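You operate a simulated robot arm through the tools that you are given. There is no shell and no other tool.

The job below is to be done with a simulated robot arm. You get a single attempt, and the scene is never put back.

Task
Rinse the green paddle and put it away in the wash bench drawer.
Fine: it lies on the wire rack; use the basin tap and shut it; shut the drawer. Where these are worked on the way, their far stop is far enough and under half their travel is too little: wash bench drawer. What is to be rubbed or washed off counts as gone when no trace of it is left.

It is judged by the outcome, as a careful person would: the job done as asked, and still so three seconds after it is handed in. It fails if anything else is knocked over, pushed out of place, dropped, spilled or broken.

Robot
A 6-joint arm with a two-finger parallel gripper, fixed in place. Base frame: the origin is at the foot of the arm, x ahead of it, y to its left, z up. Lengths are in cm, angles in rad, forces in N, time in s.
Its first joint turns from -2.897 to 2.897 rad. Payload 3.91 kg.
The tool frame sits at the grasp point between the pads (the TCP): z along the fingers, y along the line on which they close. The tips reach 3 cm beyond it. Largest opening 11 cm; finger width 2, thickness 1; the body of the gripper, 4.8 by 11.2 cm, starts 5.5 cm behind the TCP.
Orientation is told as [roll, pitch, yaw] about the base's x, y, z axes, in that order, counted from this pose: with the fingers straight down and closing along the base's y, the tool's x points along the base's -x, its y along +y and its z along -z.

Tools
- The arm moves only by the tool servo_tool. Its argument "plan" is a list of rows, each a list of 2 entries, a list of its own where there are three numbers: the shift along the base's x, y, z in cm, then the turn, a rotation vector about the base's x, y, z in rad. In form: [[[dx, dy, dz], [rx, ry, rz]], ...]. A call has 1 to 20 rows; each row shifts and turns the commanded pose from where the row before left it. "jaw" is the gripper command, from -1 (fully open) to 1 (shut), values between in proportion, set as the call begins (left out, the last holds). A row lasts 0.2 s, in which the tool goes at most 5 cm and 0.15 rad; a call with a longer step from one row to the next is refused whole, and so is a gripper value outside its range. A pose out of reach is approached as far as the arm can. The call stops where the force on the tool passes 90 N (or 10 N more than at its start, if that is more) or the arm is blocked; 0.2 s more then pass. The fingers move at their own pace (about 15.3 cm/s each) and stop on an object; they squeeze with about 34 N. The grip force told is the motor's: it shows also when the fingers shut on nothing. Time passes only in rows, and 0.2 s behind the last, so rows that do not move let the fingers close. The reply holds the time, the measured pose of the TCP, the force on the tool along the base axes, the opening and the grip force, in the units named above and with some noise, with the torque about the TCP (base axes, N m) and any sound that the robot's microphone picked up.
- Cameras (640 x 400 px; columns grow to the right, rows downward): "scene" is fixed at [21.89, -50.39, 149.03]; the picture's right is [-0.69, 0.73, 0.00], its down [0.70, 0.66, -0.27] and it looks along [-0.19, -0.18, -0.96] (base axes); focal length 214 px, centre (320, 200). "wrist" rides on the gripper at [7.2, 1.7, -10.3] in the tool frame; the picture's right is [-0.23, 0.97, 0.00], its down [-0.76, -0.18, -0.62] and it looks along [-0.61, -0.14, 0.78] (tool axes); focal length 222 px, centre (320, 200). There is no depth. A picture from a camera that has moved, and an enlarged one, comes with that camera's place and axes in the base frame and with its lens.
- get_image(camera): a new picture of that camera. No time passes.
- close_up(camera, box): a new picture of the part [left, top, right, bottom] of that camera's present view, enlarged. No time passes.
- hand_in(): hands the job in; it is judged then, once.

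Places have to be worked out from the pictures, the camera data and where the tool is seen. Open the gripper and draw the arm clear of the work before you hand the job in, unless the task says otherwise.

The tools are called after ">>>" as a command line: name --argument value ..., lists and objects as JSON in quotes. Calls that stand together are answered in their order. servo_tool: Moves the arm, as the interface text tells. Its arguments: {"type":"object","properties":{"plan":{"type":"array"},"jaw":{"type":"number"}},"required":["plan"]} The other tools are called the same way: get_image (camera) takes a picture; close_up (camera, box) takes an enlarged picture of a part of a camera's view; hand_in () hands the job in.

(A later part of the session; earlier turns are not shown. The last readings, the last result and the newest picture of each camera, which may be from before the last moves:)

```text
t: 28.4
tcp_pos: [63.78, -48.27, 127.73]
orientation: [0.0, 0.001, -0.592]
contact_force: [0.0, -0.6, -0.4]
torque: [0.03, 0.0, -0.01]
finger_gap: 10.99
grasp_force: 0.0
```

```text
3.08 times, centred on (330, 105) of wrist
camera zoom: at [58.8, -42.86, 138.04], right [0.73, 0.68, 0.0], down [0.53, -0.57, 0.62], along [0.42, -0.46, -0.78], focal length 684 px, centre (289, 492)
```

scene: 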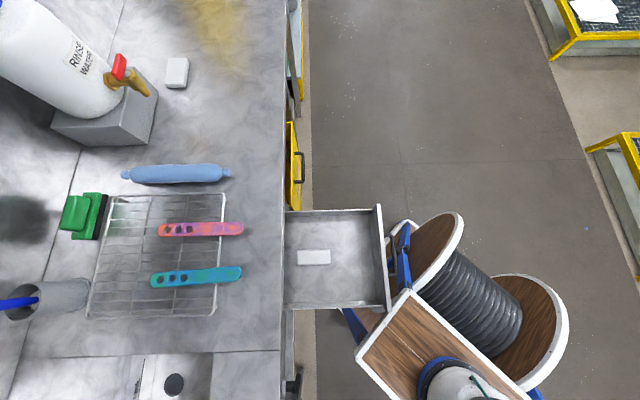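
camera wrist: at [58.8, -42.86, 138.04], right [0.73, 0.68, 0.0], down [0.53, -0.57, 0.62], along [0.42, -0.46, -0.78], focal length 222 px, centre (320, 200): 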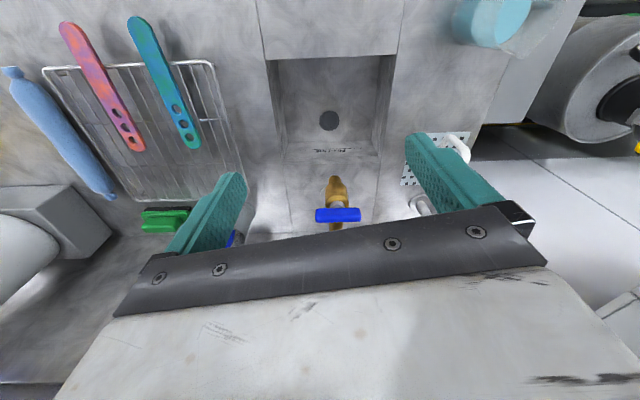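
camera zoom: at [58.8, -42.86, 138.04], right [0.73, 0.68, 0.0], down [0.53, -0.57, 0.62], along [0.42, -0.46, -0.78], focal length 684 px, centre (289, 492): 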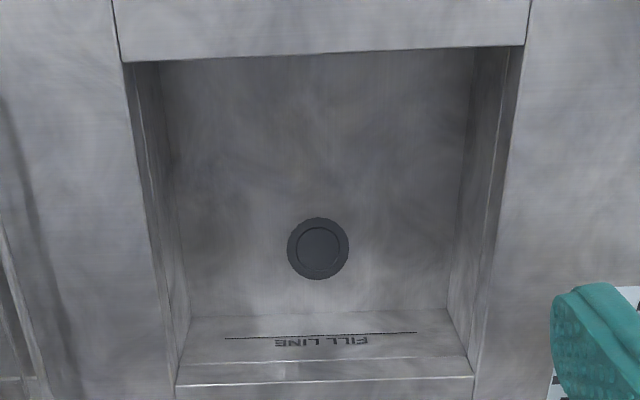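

Handle bar centre refines to ≈(75.8,-57.4,113.5), spout outlet ≈(73.4,-55.3,108.5) above the basin. I move above the handle with the jaws turned to close across the bar (along D).

>>> servo_tool --plan '[[[0.917, -0.692, -0.4], [0, 0, -0.138]], [[0.917, -0.692, -0.4], [0, 0, -0.138]], [[0.917, -0.692, -0.4], [0, 0, -0.138]], [[0.917, -0.692, -0.4], [0, 0, -0.138]], [[0.917, -0.692, -0.4], [0, 0, -0.138]], [[0.917, -0.692, -0.4], [0, 0, -0.138]], [[0.917, -0.692, -0.4], [0, 0, -0.138]], [[0.917, -0.692, -0.4], [0, 0, -0.138]], [[0.917, -0.692, -0.4], [0, 0, -0.138]], [[0.917, -0.692, -0.4], [0, 0, -0.138]], [[0.917, -0.692, -0.4], [0, 0, -0.138]], [[0.917, -0.692, -0.4], [0, 0, -0.138]], [[0.917, -0.692, -0.4], [0, 0, -0.138]], [[0, 0, 0], [0, 0, 0]]]' --jaw 0.2

>>> get_image --camera "wrist"

>>> get_image --camera "scene"

```text
t: 31.4
tcp_pos: [75.7, -57.28, 122.35]
orientation: [-0.003, 0.0, -2.39]
contact_force: [-0.8, -0.4, 0.6]
torque: [0.05, -0.03, 0.0]
finger_gap: 4.4
grasp_force: 0.0
```

```text
taken
camera wrist: at [82.18, -53.54, 132.69], right [0.5, -0.87, 0.0], down [-0.68, -0.39, 0.62], along [-0.54, -0.31, -0.78], focal length 222 px, centre (320, 200)
```

wrist: 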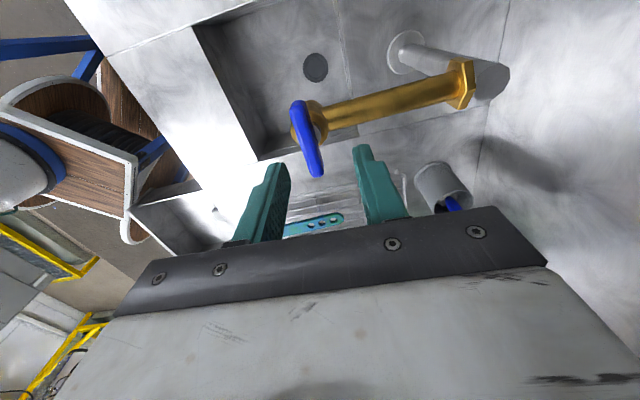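

```text
taken
```

scene: 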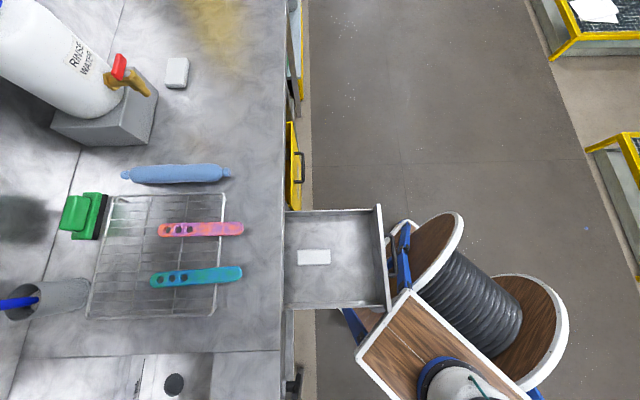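

>>> close_up --camera "wrist" --box '[220, 30, 520, 230]'

```text
2.00 times, centred on (370, 130) of wrist
camera zoom: at [82.18, -53.54, 132.69], right [0.5, -0.87, 0.0], down [-0.68, -0.39, 0.62], along [-0.54, -0.31, -0.78], focal length 444 px, centre (220, 340)
```

zoom: 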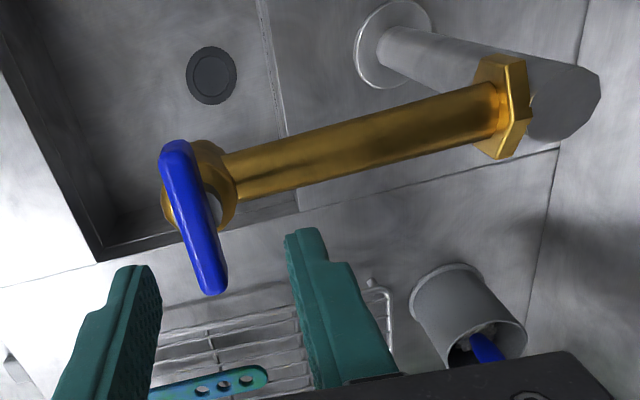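

From three views the handle bar's centre is ≈(74.9,-56.6), top z≈115, with the spout vertical right below (outlet z≈105.5). I descend to straddle the bar with fingertips staying above the valve body.

>>> servo_tool --plan '[[[-0.4, 0.35, -1.5], [0, 0, 0]], [[-0.4, 0.35, -1.5], [0, 0, 0]], [[0, 0, -1.5], [0, 0, 0]], [[0, 0, -1.3], [0, 0, 0]], [[0, 0, 0], [0, 0, 0]]]' --jaw 0.3

>>> close_up --camera "wrist" --box '[200, 30, 440, 230]'

```text
t: 32.6
tcp_pos: [75.01, -56.53, 116.53]
orientation: [0.0, -0.001, -2.39]
contact_force: [-0.1, -0.2, 0.3]
torque: [0.0, 0.01, 0.01]
finger_gap: 3.84
grasp_force: 0.1
```

```text
2.00 times, centred on (320, 130) of wrist
camera zoom: at [81.4, -52.83, 126.83], right [0.5, -0.87, 0.0], down [-0.68, -0.39, 0.62], along [-0.54, -0.31, -0.78], focal length 444 px, centre (320, 340)
```

zoom: 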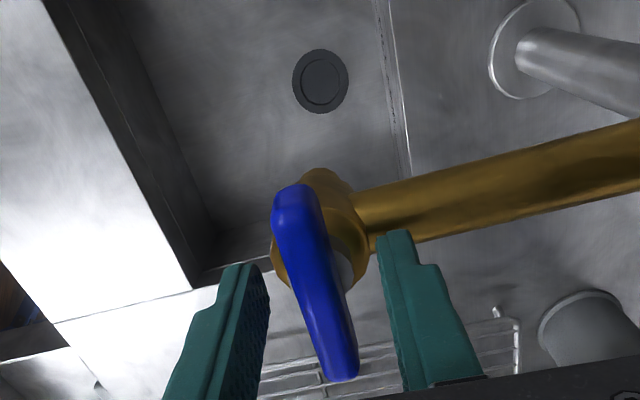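

The bar is centred between the fingers. I close on it.

>>> servo_tool --plan '[[[0, 0, 0], [0, 0, 0]], [[0, 0, 0], [0, 0, 0]]]' --jaw 1

>>> close_up --camera "wrist" --box '[200, 30, 440, 230]'

```text
t: 33.2
tcp_pos: [75.02, -56.63, 116.57]
orientation: [0.0, -0.002, -2.39]
contact_force: [1.0, -2.2, -0.4]
torque: [-0.17, 0.02, 0.77]
finger_gap: 1.33
grasp_force: 45.3
```

```text
2.00 times, centred on (320, 130) of wrist
camera zoom: at [81.41, -52.84, 126.83], right [0.5, -0.87, 0.0], down [-0.68, -0.39, 0.62], along [-0.54, -0.31, -0.78], focal length 444 px, centre (320, 340)
```

zoom: 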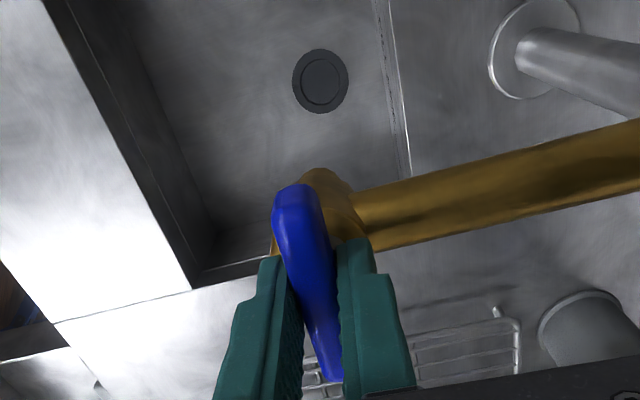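

Gripped (gap 1.33). I test a small counter-clockwise turn and watch the torque and for water.

>>> servo_tool --plan '[[[0, 0, 0], [0, 0, 0.1]], [[0, 0, 0], [0, 0, 0.1]], [[0, 0, 0], [0, 0, 0]]]'

>>> get_image --camera "wrist"

```text
t: 34.0
tcp_pos: [74.98, -56.48, 116.39]
orientation: [0.001, 0.0, -2.19]
contact_force: [7.6, -3.4, 3.2]
torque: [-0.26, -0.05, 0.0]
finger_gap: 1.3
grasp_force: 45.3
```

```text
taken
camera wrist: at [80.52, -51.62, 126.83], right [0.66, -0.75, 0.0], down [-0.59, -0.52, 0.62], along [-0.47, -0.41, -0.78], focal length 222 px, centre (320, 200)
```

wrist: 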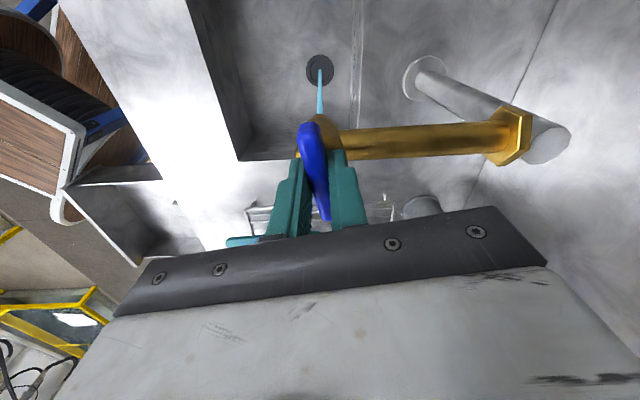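

Counter-clockwise opens it: a thin stream is falling onto the drain. I open further for a proper flow.

>>> servo_tool --plan '[[[0, 0, 0], [0, 0, 0.14]], [[0, 0, 0], [0, 0, 0.14]], [[0, 0, 0], [0, 0, 0.14]], [[0, 0, 0], [0, 0, 0.14]], [[0, 0, 0], [0, 0, 0]]]'

>>> get_image --camera "wrist"

>>> close_up --camera "wrist" --box '[200, 20, 440, 220]'

>>> close_up --camera "scene" --box '[80, 320, 320, 400]'

```text
t: 35.2
tcp_pos: [74.96, -56.49, 116.53]
orientation: [-0.001, -0.001, -1.628]
contact_force: [3.3, 4.8, -3.9]
torque: [-1.33, -0.27, 0.01]
finger_gap: 1.3
grasp_force: 45.3
```

```text
taken
camera wrist: at [77.06, -49.42, 126.83], right [0.96, -0.28, 0.0], down [-0.22, -0.75, 0.62], along [-0.18, -0.6, -0.78], focal length 222 px, centre (320, 200)
```

wrist: 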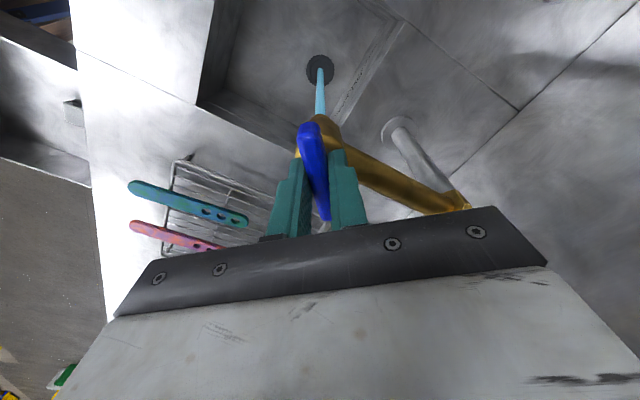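

```text
2.00 times, centred on (320, 120) of wrist
camera zoom: at [77.06, -49.42, 126.83], right [0.96, -0.28, 0.0], down [-0.22, -0.75, 0.62], along [-0.18, -0.6, -0.78], focal length 444 px, centre (320, 360)
```

zoom: 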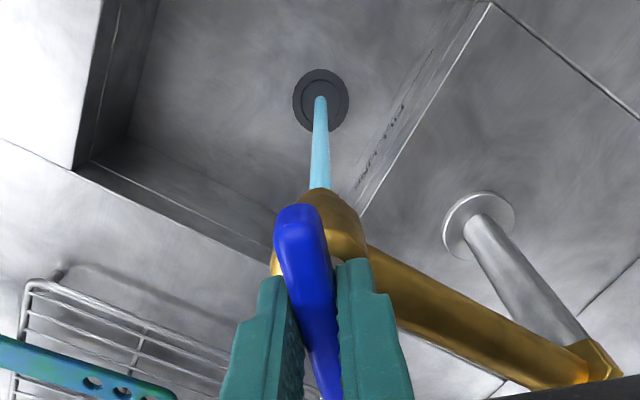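

```text
2.67 times, centred on (200, 360) of scene
camera zoom: at [21.89, -50.39, 149.03], right [-0.69, 0.73, 0.0], down [0.7, 0.66, -0.27], along [-0.19, -0.18, -0.96], focal length 572 px, centre (640, -227)
```

zoom: 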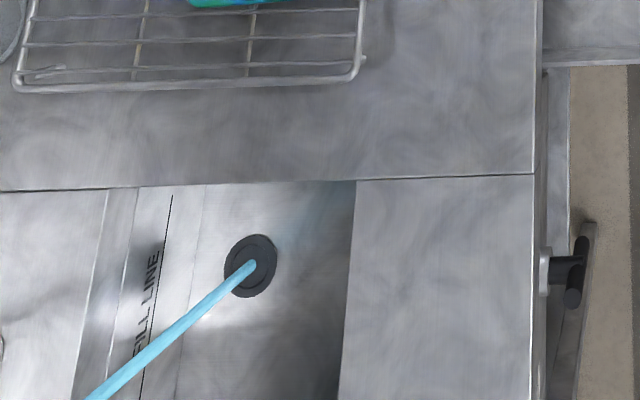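

Flow is steady into the drain. I release the handle, rise clear, and move to a tilted pre-grasp in front of the green paddle's overhanging end.

>>> servo_tool --plan '[[[0, 0, 0], [0, 0, 0]], [[0, 0, 0], [0, 0, 0]], [[0, 0, 2.2], [0, 0, 0]], [[0, 0, 2.2], [0, 0, 0]], [[0, 0, 2.2], [0, 0, 0]], [[-2.99, -0.278, -1.826], [0, 0, 0.1226]], [[-2.99, -0.278, -1.826], [0, 0, 0.1226]], [[-2.99, -0.278, -1.826], [0, 0, 0.1226]], [[-2.99, -0.278, -1.826], [0, 0, 0.1226]], [[-2.99, -0.278, -1.826], [0, 0, 0.1226]], [[-2.99, -0.278, -1.826], [0, 0, 0.1226]], [[-2.99, -0.278, -1.826], [0, 0, 0.1226]], [[-2.99, -0.278, -1.826], [-0.0812, -0.0838, 0]], [[-2.99, -0.278, -1.826], [-0.0812, -0.0838, 0]], [[-2.99, -0.278, -1.826], [-0.0812, -0.0838, 0]], [[-2.99, -0.278, -1.826], [-0.0812, -0.0838, 0]], [[-2.99, -0.278, -1.826], [-0.0812, -0.0838, 0]], [[-2.99, -0.278, -1.826], [-0.0812, -0.0838, 0]], [[0, 0, 0], [0, 0, 0]]]' --jaw -0.1

>>> get_image --camera "wrist"

>>> get_image --camera "scene"

```text
t: 39.2
tcp_pos: [36.08, -60.12, 99.45]
orientation: [0.0, -0.699, -0.774]
contact_force: [-0.6, -0.4, -0.5]
torque: [0.01, 0.02, 0.0]
finger_gap: 6.03
grasp_force: 0.0
```

```text
taken
camera wrist: at [28.48, -50.39, 102.73], right [0.8, 0.58, 0.15], down [0.0, -0.25, 0.97], along [0.59, -0.78, -0.21], focal length 222 px, centre (320, 200)
```

wrist: 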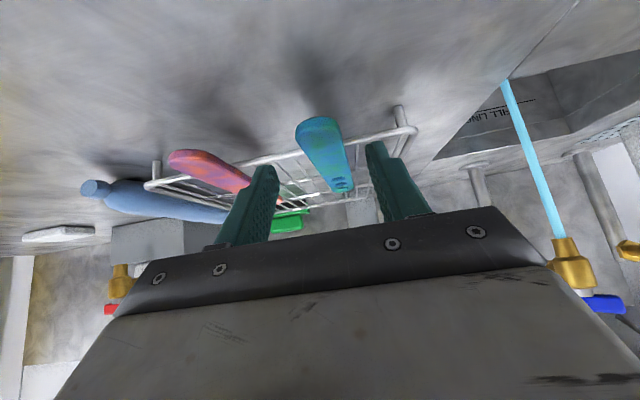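

```text
taken
```

scene: 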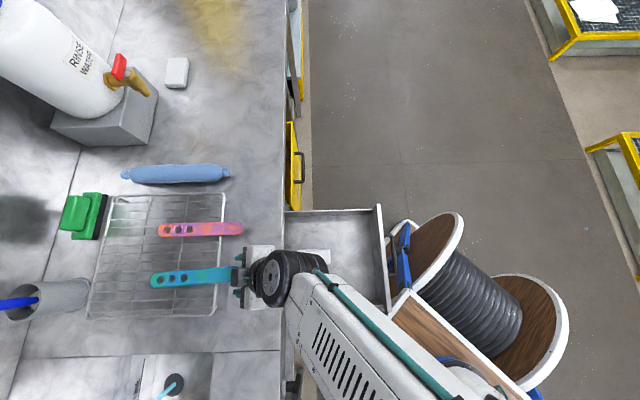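

>>> close_up --camera "wrist" --box '[220, 80, 420, 220]'

>>> close_up --camera "scene" --box '[130, 220, 300, 330]'

```text
2.86 times, centred on (320, 150) of wrist
camera zoom: at [28.48, -50.39, 102.73], right [0.8, 0.58, 0.15], down [0.0, -0.25, 0.97], along [0.59, -0.78, -0.21], focal length 635 px, centre (320, 343)
```

zoom: 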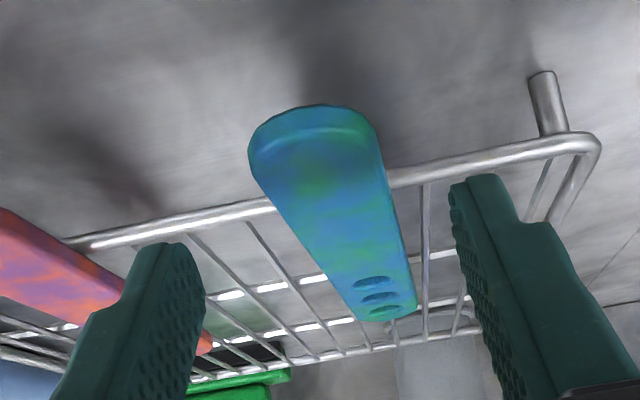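

```text
3.64 times, centred on (215, 275) of scene
camera zoom: at [21.89, -50.39, 149.03], right [-0.69, 0.73, 0.0], down [0.7, 0.66, -0.27], along [-0.19, -0.18, -0.96], focal length 780 px, centre (702, -73)
```

zoom: 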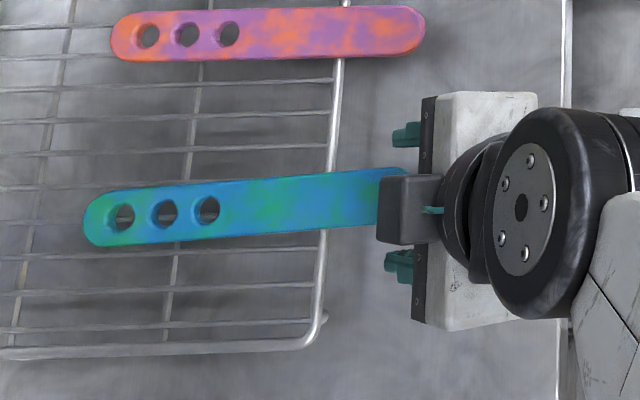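

The paddle's front end sits about 2.6 cm ahead of the TCP and ~0.3 cm to the side, top z≈94; the rack's front wire is 6.5 cm further back. I advance to straddle the overhanging end.

>>> servo_tool --plan '[[[0.945, -0.811, -1.39], [0, 0, 0]], [[0.945, -0.811, -1.39], [0, 0, 0]], [[0.945, -0.811, -1.39], [0, 0, 0]], [[0.945, -0.811, -1.39], [0, 0, 0]], [[0, 0, 0], [0, 0, 0]]]'

>>> get_image --camera "wrist"

>>> close_up --camera "wrist" --box '[220, 60, 420, 220]'

```text
t: 40.4
tcp_pos: [39.93, -63.43, 94.06]
orientation: [0.002, -0.699, -0.772]
contact_force: [-0.8, 0.1, 0.6]
torque: [0.03, -0.02, -0.01]
finger_gap: 6.07
grasp_force: 0.0
```

```text
taken
camera wrist: at [32.28, -53.74, 97.18], right [0.8, 0.58, 0.15], down [0.01, -0.25, 0.97], along [0.6, -0.78, -0.21], focal length 222 px, centre (320, 200)
```

wrist: 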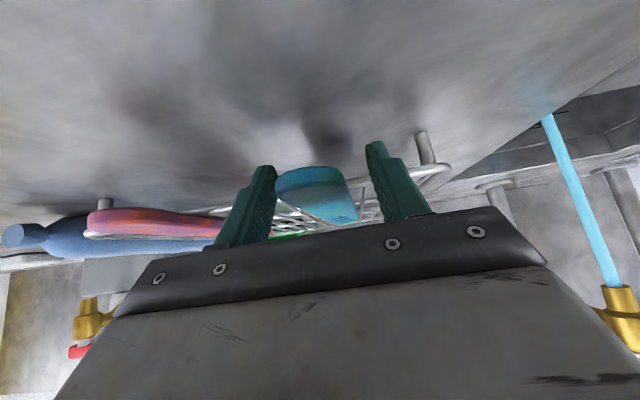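

```text
2.50 times, centred on (320, 140) of wrist
camera zoom: at [32.28, -53.74, 97.18], right [0.8, 0.58, 0.15], down [0.01, -0.25, 0.97], along [0.6, -0.78, -0.21], focal length 555 px, centre (320, 350)
```

zoom: 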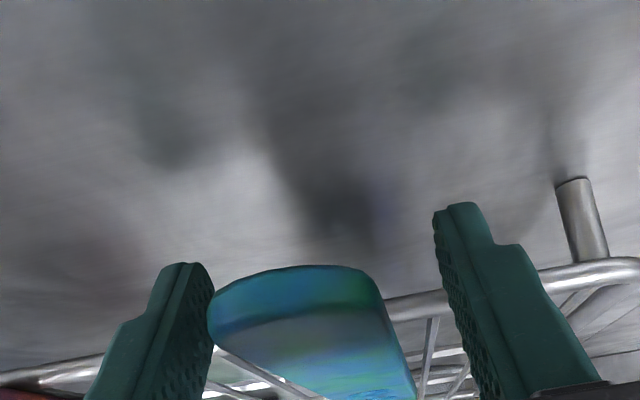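

The paddle sits slightly toward the left finger; I shift 0.3 cm sideways and 0.6 cm forward, then close on it.

>>> servo_tool --plan '[[[0.22, -0.63, 0], [0, 0, 0]], [[0, 0, 0], [0, 0, 0]]]'

>>> servo_tool --plan '[[[0, 0, 0], [0, 0, 0]], [[0, 0, 0], [0, 0, 0]], [[0, 0, 0], [0, 0, 0]]]' --jaw 1

>>> close_up --camera "wrist" --box '[220, 60, 420, 220]'

```text
t: 41.0
tcp_pos: [39.74, -64.1, 94.0]
orientation: [0.003, -0.701, -0.774]
contact_force: [-23.9, 32.2, 6.3]
torque: [0.26, 0.48, -1.09]
finger_gap: 5.71
grasp_force: 0.2
```

```text
t: 41.8
tcp_pos: [39.75, -64.0, 94.04]
orientation: [0.001, -0.698, -0.774]
contact_force: [-56.9, 22.0, 0.7]
torque: [0.32, 1.0, -1.74]
finger_gap: 3.52
grasp_force: 34.4
```

```text
2.50 times, centred on (320, 140) of wrist
camera zoom: at [32.21, -54.29, 97.25], right [0.81, 0.57, 0.15], down [0.0, -0.25, 0.97], along [0.59, -0.78, -0.21], focal length 555 px, centre (320, 350)
```

zoom: 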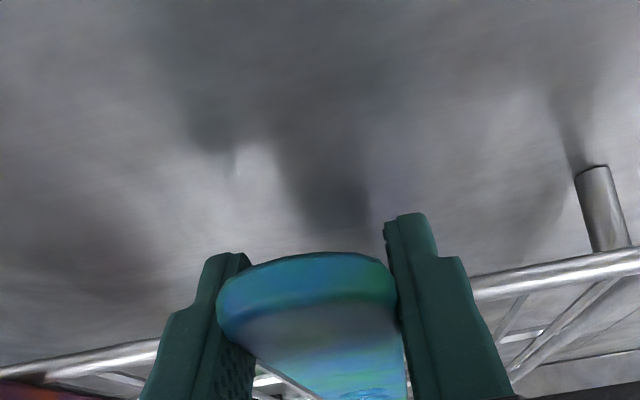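

There's a ~50 N push back along the tool – the left fingertip seems to be pressing the rack's front wire. I check the rack hasn't shifted before backing off.

>>> close_up --camera "scene" --box '[60, 180, 300, 330]'

>>> get_image --camera "wrist"

```text
2.67 times, centred on (180, 255) of scene
camera zoom: at [21.89, -50.39, 149.03], right [-0.69, 0.73, 0.0], down [0.7, 0.66, -0.27], along [-0.19, -0.18, -0.96], focal length 572 px, centre (693, 53)
```

zoom: 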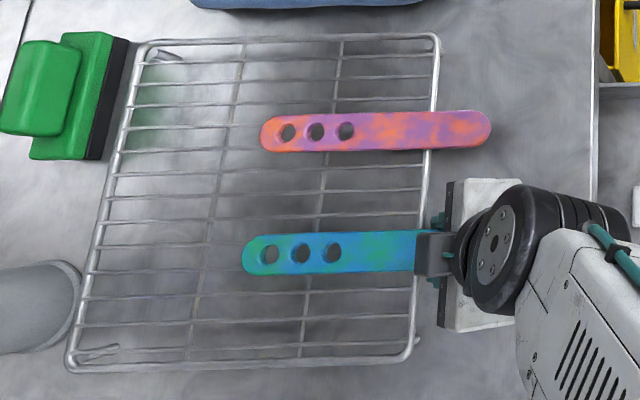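

```text
taken
camera wrist: at [32.21, -54.29, 97.25], right [0.81, 0.57, 0.15], down [0.0, -0.25, 0.97], along [0.59, -0.78, -0.21], focal length 222 px, centre (320, 200)
```

wrist: 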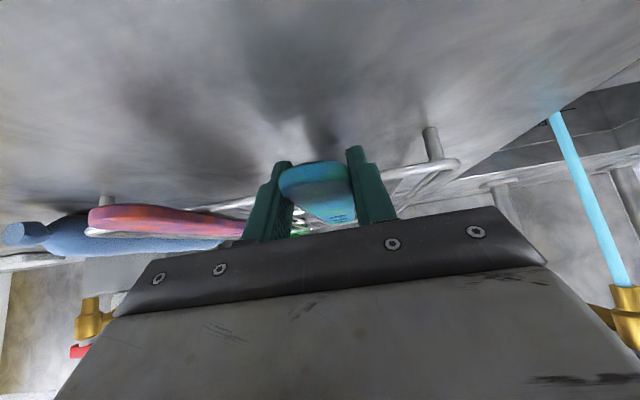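

The rack looks unmoved (corners within a pixel). I back off a little in the direction of the reaction force before lifting.

>>> servo_tool --plan '[[[-0.35, 0.2, 0], [0, 0, 0]], [[-0.35, 0.2, 0], [0, 0, 0]], [[0, 0, 0], [0, 0, 0]]]'

```text
t: 42.6
tcp_pos: [39.22, -63.75, 94.06]
orientation: [0.001, -0.702, -0.772]
contact_force: [0.3, 0.1, 1.5]
torque: [-0.01, -0.08, 0.0]
finger_gap: 3.53
grasp_force: 33.5
```

Force is now nil with the paddle gripped (gap 3.53). I lift gently and check.

>>> servo_tool --plan '[[[-0.1, 0.1, 0.6], [0, 0, 0]], [[-0.1, 0.1, 0.8], [0, 0, 0]], [[0, 0, 1.2], [0, 0, 0]], [[0, 0, 2], [0, 0, 0]], [[0, 0, 2], [0, 0, 0]], [[0, 0, 0], [0, 0, 0]]]'

>>> get_image --camera "wrist"

>>> get_image --camera "scene"

```text
t: 44.0
tcp_pos: [39.17, -63.27, 100.58]
orientation: [0.003, -0.7, -0.773]
contact_force: [-0.8, -0.9, -1.7]
torque: [0.0, 0.02, -0.01]
finger_gap: 3.51
grasp_force: 33.6
```

```text
taken
camera wrist: at [31.67, -53.6, 103.78], right [0.8, 0.58, 0.15], down [0.0, -0.25, 0.97], along [0.6, -0.78, -0.21], focal length 222 px, centre (320, 200)
```

wrist: 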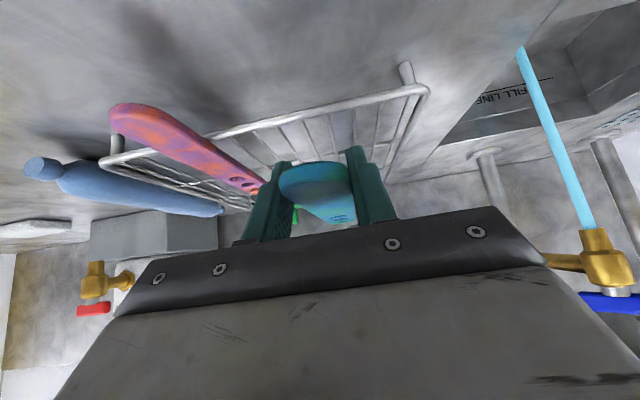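

```text
taken
```

scene: 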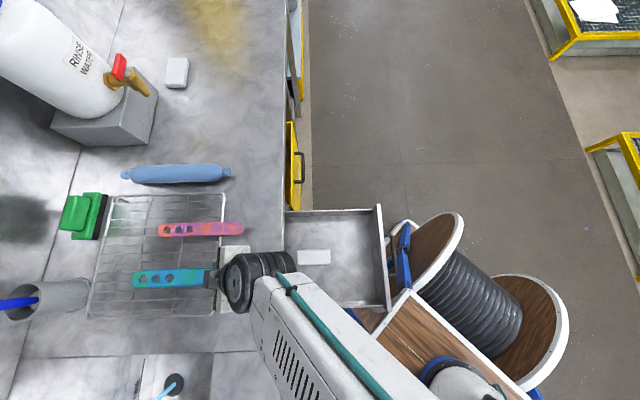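

The paddle is held firmly. I swing it toward the basin, heading rotated ~25° so its far end will pass beside the tap's riser, and stop just short of the stream.

>>> servo_tool --plan '[[[2.66, 3.08, 0], [0, 0, 0.0806]], [[2.66, 3.08, 0], [0, 0, 0.0806]], [[2.66, 3.08, 0], [0, 0, 0.0806]], [[2.66, 3.08, 0], [0, 0, 0.0806]], [[2.66, 3.08, -1], [0, 0, 0.0806]], [[0, 0, -1], [0, 0, 0]], [[0, 0, 0], [0, 0, 0]]]'

>>> get_image --camera "wrist"

>>> get_image --camera "scene"

```text
t: 45.6
tcp_pos: [52.46, -48.05, 98.57]
orientation: [0.001, -0.7, -0.367]
contact_force: [-0.5, 0.7, -1.2]
torque: [0.03, 0.0, -0.01]
finger_gap: 3.51
grasp_force: 33.9
```

```text
taken
camera wrist: at [41.7, -42.06, 101.79], right [0.51, 0.85, 0.15], down [0.1, -0.23, 0.97], along [0.85, -0.48, -0.21], focal length 222 px, centre (320, 200)
```

wrist: 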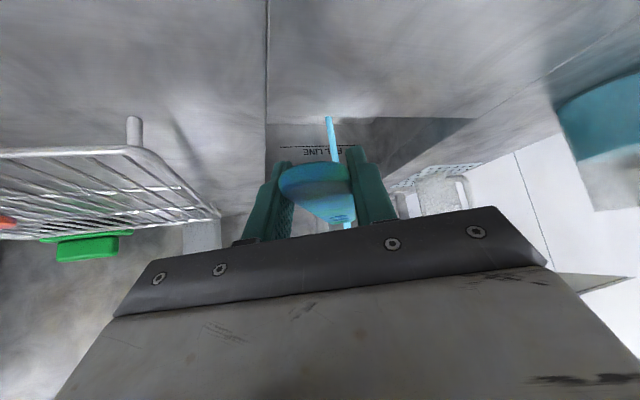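

```text
taken
```

scene: 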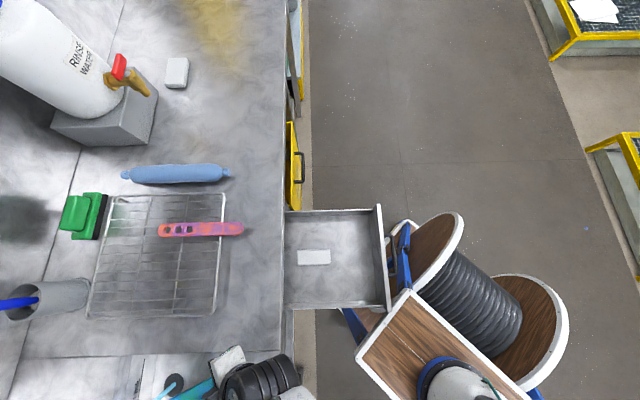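

>>> close_up --camera "wrist" --box '[240, 80, 440, 240]'

>>> close_up --camera "scene" --box '[100, 320, 320, 400]'

```text
2.50 times, centred on (340, 160) of wrist
camera zoom: at [41.7, -42.06, 101.79], right [0.51, 0.85, 0.15], down [0.1, -0.23, 0.97], along [0.85, -0.48, -0.21], focal length 555 px, centre (270, 300)
```

zoom: 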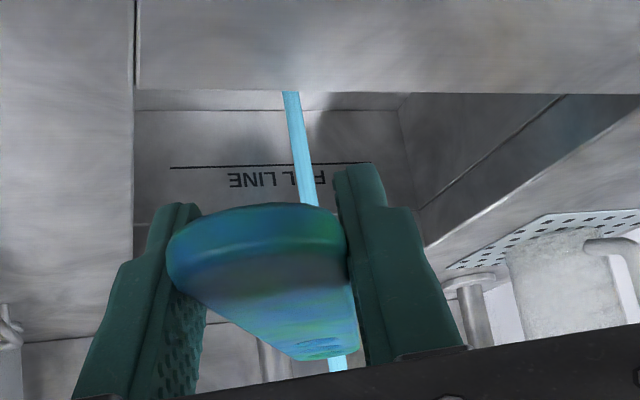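

```text
2.91 times, centred on (210, 360) of scene
camera zoom: at [21.89, -50.39, 149.03], right [-0.69, 0.73, 0.0], down [0.7, 0.66, -0.27], along [-0.19, -0.18, -0.96], focal length 624 px, centre (640, -266)
```

zoom: 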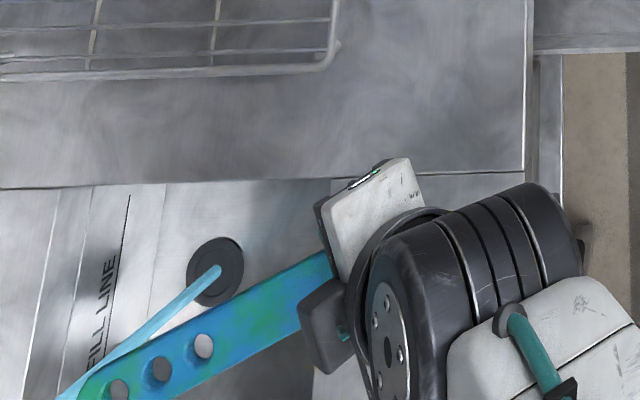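

The far end is about 2 cm short of the stream and well aligned. I advance the paddle slowly through the stream and look at what it does to the stain.

>>> servo_tool --plan '[[[1.23, -0.15, 0], [0, 0, 0]], [[1.12, -0.43, 0], [0, 0, 0]], [[1.12, -0.43, 0], [0, 0, 0]], [[1.12, -0.43, 0], [0, 0, 0]], [[1.12, -0.43, 0], [0, 0, 0]], [[1.12, -0.43, 0], [0, 0, 0]], [[1.12, -0.43, 0], [0, 0, 0]], [[1.12, -0.43, 0], [0, 0, 0]], [[0, 0, 0], [0, 0, 0]]]'

>>> close_up --camera "wrist" --box '[240, 80, 440, 240]'

>>> close_up --camera "scene" --box '[40, 300, 300, 400]'

```text
t: 47.6
tcp_pos: [61.69, -51.09, 98.41]
orientation: [0.003, -0.701, -0.37]
contact_force: [0.5, 0.2, -0.8]
torque: [0.0, 0.02, 0.02]
finger_gap: 3.51
grasp_force: 34.0
```

```text
2.50 times, centred on (340, 160) of wrist
camera zoom: at [50.87, -45.1, 101.64], right [0.51, 0.85, 0.15], down [0.1, -0.23, 0.97], along [0.85, -0.48, -0.21], focal length 555 px, centre (270, 300)
```

zoom: 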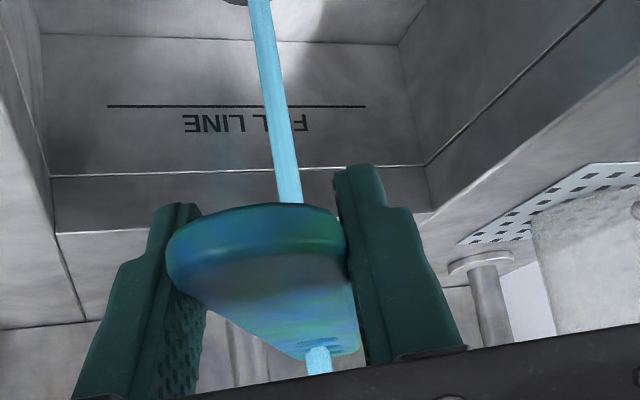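

```text
2.46 times, centred on (170, 350) of scene
camera zoom: at [21.89, -50.39, 149.03], right [-0.69, 0.73, 0.0], down [0.7, 0.66, -0.27], along [-0.19, -0.18, -0.96], focal length 528 px, centre (689, -169)
```

zoom: 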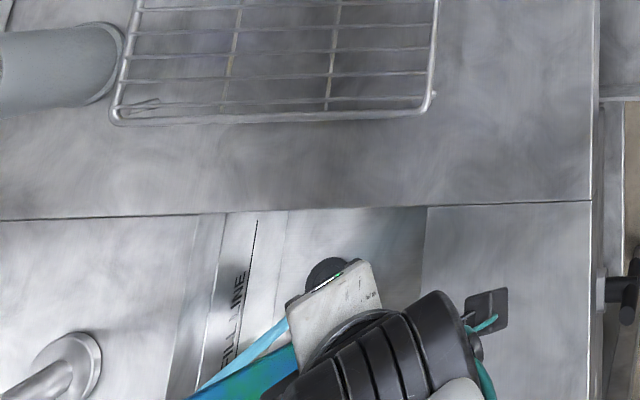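

>>> servo_tool --plan '[[[0.98, -0.8, 0], [0, 0, 0]], [[1.12, -0.43, 0], [0, 0, 0]], [[1.12, -0.43, 0], [0, 0, 0]], [[1.12, -0.43, 0], [0, 0, 0]], [[1.12, -0.43, 0], [0, 0, 0]], [[1.12, -0.43, 0], [0, 0, 0]], [[1.12, -0.43, 0], [0, 0, 0]], [[1.12, -0.43, 0], [0, 0, 0]], [[1.12, -0.43, 0], [0, 0, 0]], [[0, 0, 0], [0, 0, 0]]]'

>>> get_image --camera "wrist"

>>> close_up --camera "wrist" --box '[240, 80, 440, 240]'

>>> close_up --camera "scene" --box '[40, 300, 300, 400]'

```text
t: 49.8
tcp_pos: [71.47, -55.47, 98.47]
orientation: [0.0, -0.7, -0.371]
contact_force: [-0.3, -0.1, -0.8]
torque: [0.04, 0.05, 0.01]
finger_gap: 3.53
grasp_force: 34.3
```

```text
taken
camera wrist: at [60.74, -49.47, 101.72], right [0.51, 0.85, 0.15], down [0.1, -0.23, 0.97], along [0.85, -0.48, -0.21], focal length 222 px, centre (320, 200)
```

wrist: 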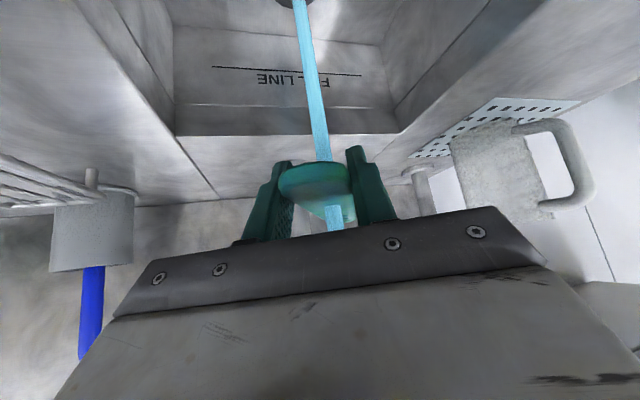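

```text
2.50 times, centred on (340, 160) of wrist
camera zoom: at [60.74, -49.47, 101.72], right [0.51, 0.85, 0.15], down [0.1, -0.23, 0.97], along [0.85, -0.48, -0.21], focal length 555 px, centre (270, 300)
```

zoom: 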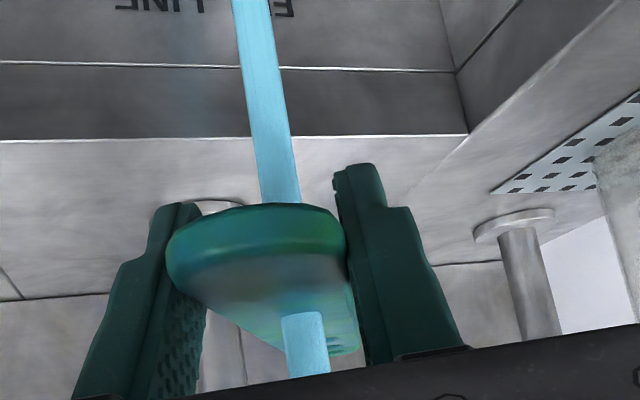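

```text
2.46 times, centred on (170, 350) of scene
camera zoom: at [21.89, -50.39, 149.03], right [-0.69, 0.73, 0.0], down [0.7, 0.66, -0.27], along [-0.19, -0.18, -0.96], focal length 528 px, centre (689, -169)
```

zoom: 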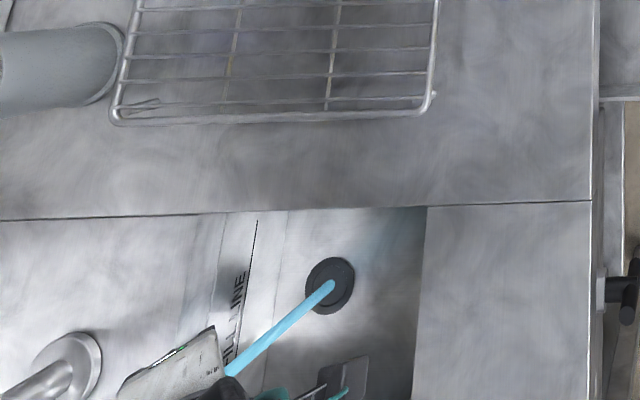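

The front end already looks greener, so the water is lifting the stain. I sweep back with a side-to-side zigzag so the whole width passes under the stream.

>>> servo_tool --plan '[[[0.36, 0.93, 0], [0, 0, 0]], [[-1.651, -1.508, 0], [0, 0, 0]], [[-0.215, 2.226, 0], [0, 0, 0]], [[-1.651, -1.508, 0], [0, 0, 0]], [[-0.215, 2.226, 0], [0, 0, 0]], [[-1.651, -1.508, 0], [0, 0, 0]], [[-0.215, 2.226, 0], [0, 0, 0]], [[-1.651, -1.508, 0], [0, 0, 0]], [[-0.215, 2.226, 0], [0, 0, 0]], [[-1.651, -1.508, 0], [0, 0, 0]], [[-0.215, 2.226, 0], [0, 0, 0]], [[-1.651, -1.508, 0], [0, 0, 0]], [[-0.215, 2.226, 0], [0, 0, 0]], [[-1.651, -1.508, 0], [0, 0, 0]], [[-0.215, 2.226, 0], [0, 0, 0]], [[-1.651, -1.508, 0], [0, 0, 0]], [[-0.215, 2.226, 0], [0, 0, 0]], [[-1.651, -1.508, 0], [0, 0, 0]], [[0.36, 0.93, 0], [0, 0, 0]], [[0, 0, 0], [0, 0, 0]]]'

>>> close_up --camera "wrist" --box '[240, 80, 440, 240]'

>>> close_up --camera "scene" --box '[40, 300, 300, 400]'

```text
t: 54.0
tcp_pos: [55.52, -49.31, 98.48]
orientation: [0.001, -0.701, -0.367]
contact_force: [0.1, -1.3, -0.7]
torque: [0.0, 0.06, -0.01]
finger_gap: 3.51
grasp_force: 33.6
```

```text
2.50 times, centred on (340, 160) of wrist
camera zoom: at [44.78, -43.36, 101.71], right [0.51, 0.85, 0.15], down [0.1, -0.23, 0.97], along [0.85, -0.48, -0.21], focal length 555 px, centre (270, 300)
```

zoom: 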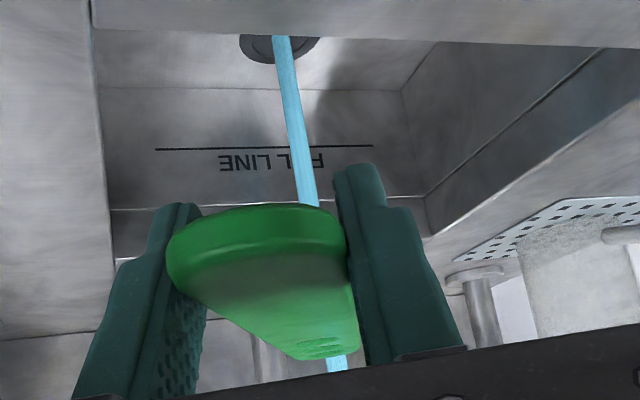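

```text
2.46 times, centred on (170, 350) of scene
camera zoom: at [21.89, -50.39, 149.03], right [-0.69, 0.73, 0.0], down [0.7, 0.66, -0.27], along [-0.19, -0.18, -0.96], focal length 528 px, centre (689, -169)
```

zoom: 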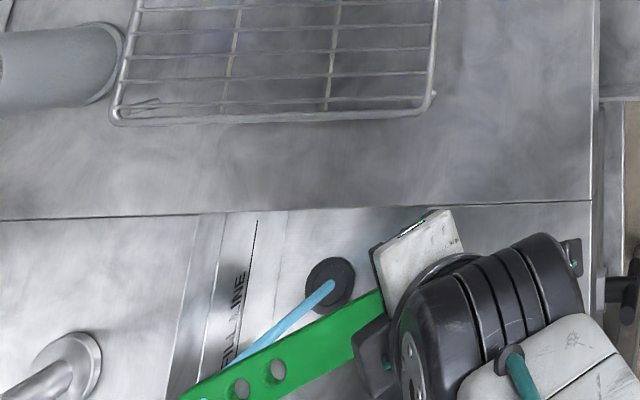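

The paddle is now uniformly green. I give it one more thorough pass under the stream for certainty, then draw it back out of the water.

>>> servo_tool --plan '[[[1.866, -0.718, 0], [0, 0, 0]], [[1.866, -0.718, 0], [0, 0, 0]], [[1.866, -0.718, 0], [0, 0, 0]], [[1.866, -0.718, 0], [0, 0, 0]], [[1.866, -0.718, 0], [0, 0, 0]], [[1.866, -0.718, 0], [0, 0, 0]], [[0.36, 0.93, 0], [0, 0, 0]], [[1.866, -0.718, 0], [0, 0, 0]], [[-0.72, -1.86, 0], [0, 0, 0]], [[0.36, 0.93, 0], [0, 0, 0]], [[-1.866, 0.718, 0], [0, 0, 0]], [[-1.866, 0.718, 0], [0, 0, 0]], [[-1.866, 0.718, 0], [0, 0, 0]], [[-1.866, 0.718, 0], [0, 0, 0]], [[-1.866, 0.718, 0], [0, 0, 0]], [[-1.866, 0.718, 0], [0, 0, 0]], [[-1.866, 0.718, 0], [0, 0, 0]], [[-1.866, 0.718, 0], [0, 0, 0]], [[-1.866, 0.718, 0], [0, 0, 0]], [[0, 0, 0], [0, 0, 0]]]'

>>> get_image --camera "wrist"

>>> close_up --camera "scene" --box '[40, 300, 300, 400]'

>>> get_image --camera "scene"

```text
t: 58.2
tcp_pos: [51.92, -47.9, 98.27]
orientation: [0.001, -0.7, -0.37]
contact_force: [-1.0, 0.0, -0.7]
torque: [0.0, 0.02, 0.03]
finger_gap: 3.5
grasp_force: 34.2
```

```text
taken
camera wrist: at [41.16, -41.94, 101.53], right [0.51, 0.85, 0.15], down [0.1, -0.23, 0.97], along [0.85, -0.48, -0.21], focal length 222 px, centre (320, 200)
```

wrist: 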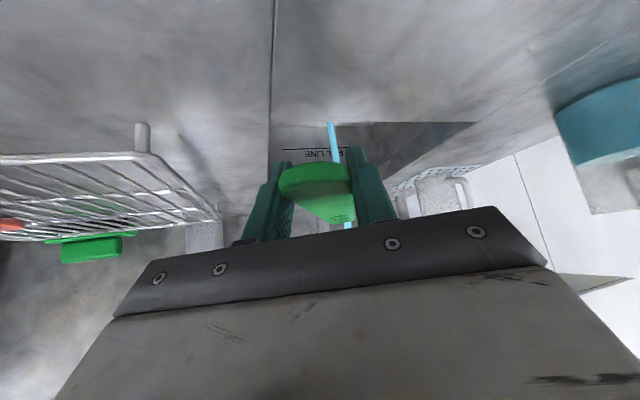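

```text
2.46 times, centred on (170, 350) of scene
camera zoom: at [21.89, -50.39, 149.03], right [-0.69, 0.73, 0.0], down [0.7, 0.66, -0.27], along [-0.19, -0.18, -0.96], focal length 528 px, centre (689, -169)
```

zoom: 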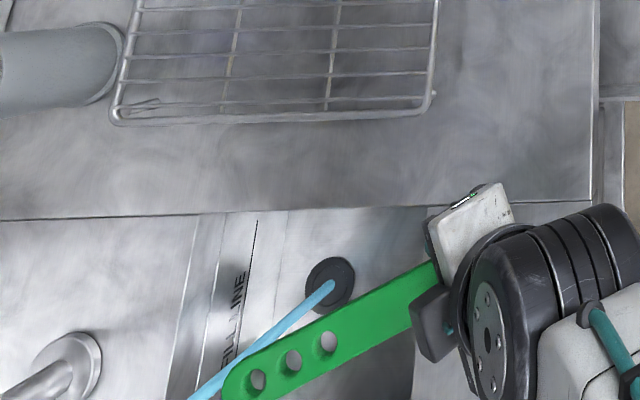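

```text
taken
```

scene: 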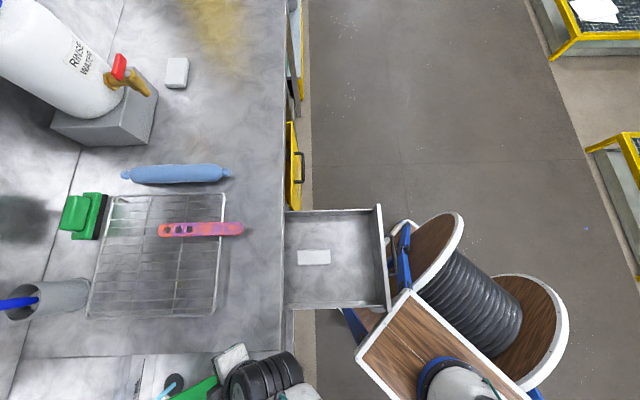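

The paddle is clean and the drain is carrying the water away. The tilted grip would foul the drawer front (camera side), so I'll set the paddle back on the rack as it lay, close the tap with the free hand, then re-grip it vertically for the drawer.

>>> servo_tool --plan '[[[0, 0, 2.3], [0, 0, 0]], [[-2.12, -2.6, 0], [0, 0, -0.067]], [[-2.12, -2.6, 0], [0, 0, -0.067]], [[-2.12, -2.6, 0], [0, 0, -0.067]], [[-2.12, -2.6, 0], [0, 0, -0.067]], [[-2.12, -2.6, 0], [0, 0, -0.067]], [[-2.12, -2.6, 0], [0, 0, -0.067]], [[0, 0, 0], [0, 0, 0]]]'

>>> get_image --camera "wrist"

>>> close_up --camera "scene" --box '[60, 180, 300, 330]'

```text
t: 60.0
tcp_pos: [39.02, -63.39, 100.74]
orientation: [0.003, -0.698, -0.772]
contact_force: [-0.2, 0.5, -0.8]
torque: [0.02, 0.04, 0.01]
finger_gap: 3.53
grasp_force: 34.3
```

```text
taken
camera wrist: at [31.5, -53.61, 103.97], right [0.8, 0.58, 0.15], down [0.01, -0.25, 0.97], along [0.6, -0.78, -0.21], focal length 222 px, centre (320, 200)
```

wrist: 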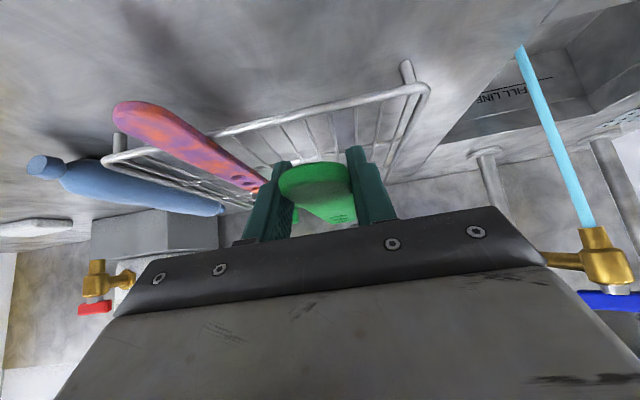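

```text
2.67 times, centred on (180, 255) of scene
camera zoom: at [21.89, -50.39, 149.03], right [-0.69, 0.73, 0.0], down [0.7, 0.66, -0.27], along [-0.19, -0.18, -0.96], focal length 572 px, centre (693, 53)
```

zoom: 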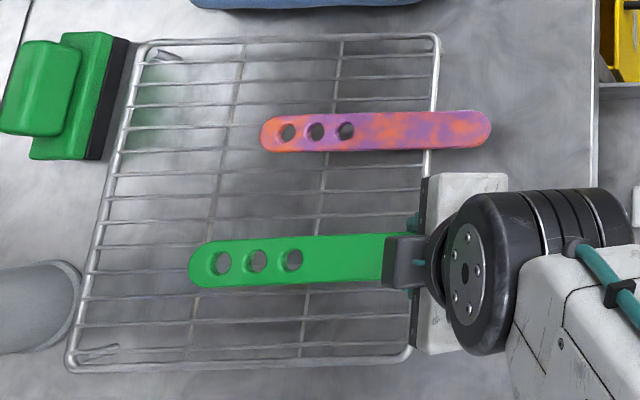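

>>> servo_tool --plan '[[[0.0, 0.0, -1.5], [0, 0, 0]], [[0.0, 0.0, -1.5], [0, 0, 0]], [[0.0, 0.0, -1.2], [0, 0, 0]], [[0.0, 0.0, -1.0], [0, 0, 0]], [[0.0, 0.0, -0.7], [0, 0, 0]], [[0.0, 0.0, -0.4], [0, 0, 0]], [[0, 0, 0], [0, 0, 0]]]'

>>> close_up --camera "wrist" --box '[220, 60, 420, 220]'

```text
t: 61.6
tcp_pos: [39.22, -63.36, 94.49]
orientation: [0.002, -0.701, -0.771]
contact_force: [0.3, -0.3, 0.0]
torque: [0.05, 0.04, -0.01]
finger_gap: 3.52
grasp_force: 33.9
```

```text
2.50 times, centred on (320, 140) of wrist
camera zoom: at [31.62, -53.73, 97.63], right [0.8, 0.58, 0.15], down [0.01, -0.25, 0.97], along [0.6, -0.78, -0.21], focal length 555 px, centre (320, 350)
```

zoom: 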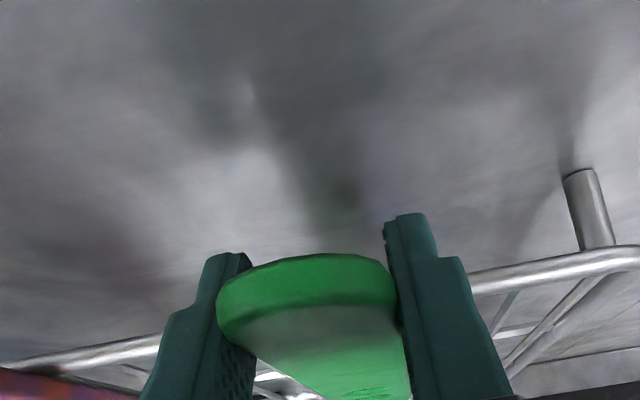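

>>> servo_tool --plan '[[[0.0, 0.0, -0.25], [0, 0, 0]], [[0.0, 0.0, -0.2], [0, 0, 0]], [[0, 0, 0], [0, 0, 0]]]'

```text
t: 62.4
tcp_pos: [39.17, -63.45, 94.09]
orientation: [0.0, -0.701, -0.772]
contact_force: [2.5, 0.3, 6.1]
torque: [-0.75, -0.71, 0.04]
finger_gap: 3.55
grasp_force: 33.7
```

Paddle is resting on the rack again (6 N contact). I release, back off along the tool axis, then rise, untilt and go above the tap handle with the yaw at which I left it.

>>> servo_tool --plan '[[[0, 0, 0], [0, 0, 0]], [[0, 0, 0], [0, 0, 0]], [[-0.925, 0.9, 1.53], [0, 0, 0]], [[-0.925, 0.9, 1.53], [0, 0, 0]], [[-0.925, 0.9, 1.53], [0, 0, 0]], [[-0.925, 0.9, 1.53], [0, 0, 0]], [[0, 0, 0], [0, 0, 0]]]' --jaw -0.1

>>> get_image --camera "wrist"

>>> close_up --camera "scene" --box '[60, 180, 300, 330]'

```text
t: 64.0
tcp_pos: [35.6, -59.83, 100.18]
orientation: [0.001, -0.7, -0.773]
contact_force: [0.2, -1.1, -1.2]
torque: [0.01, 0.05, -0.03]
finger_gap: 6.06
grasp_force: 0.0
```

```text
taken
camera wrist: at [27.99, -50.11, 103.35], right [0.8, 0.58, 0.15], down [0.01, -0.25, 0.97], along [0.6, -0.78, -0.21], focal length 222 px, centre (320, 200)
```

wrist: 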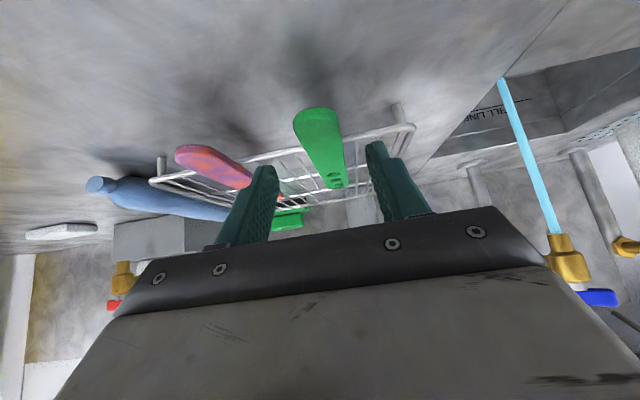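

```text
2.67 times, centred on (180, 255) of scene
camera zoom: at [21.89, -50.39, 149.03], right [-0.69, 0.73, 0.0], down [0.7, 0.66, -0.27], along [-0.19, -0.18, -0.96], focal length 572 px, centre (693, 53)
```

zoom: 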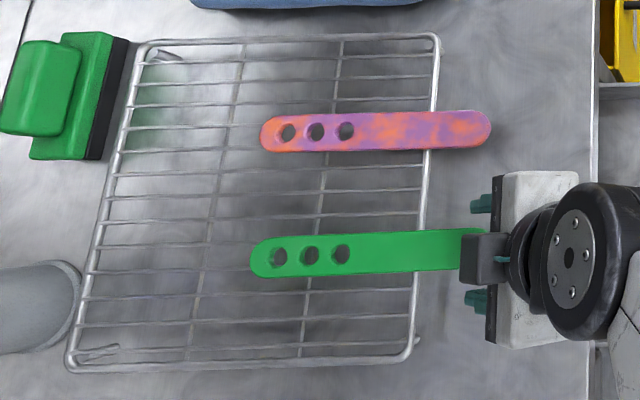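

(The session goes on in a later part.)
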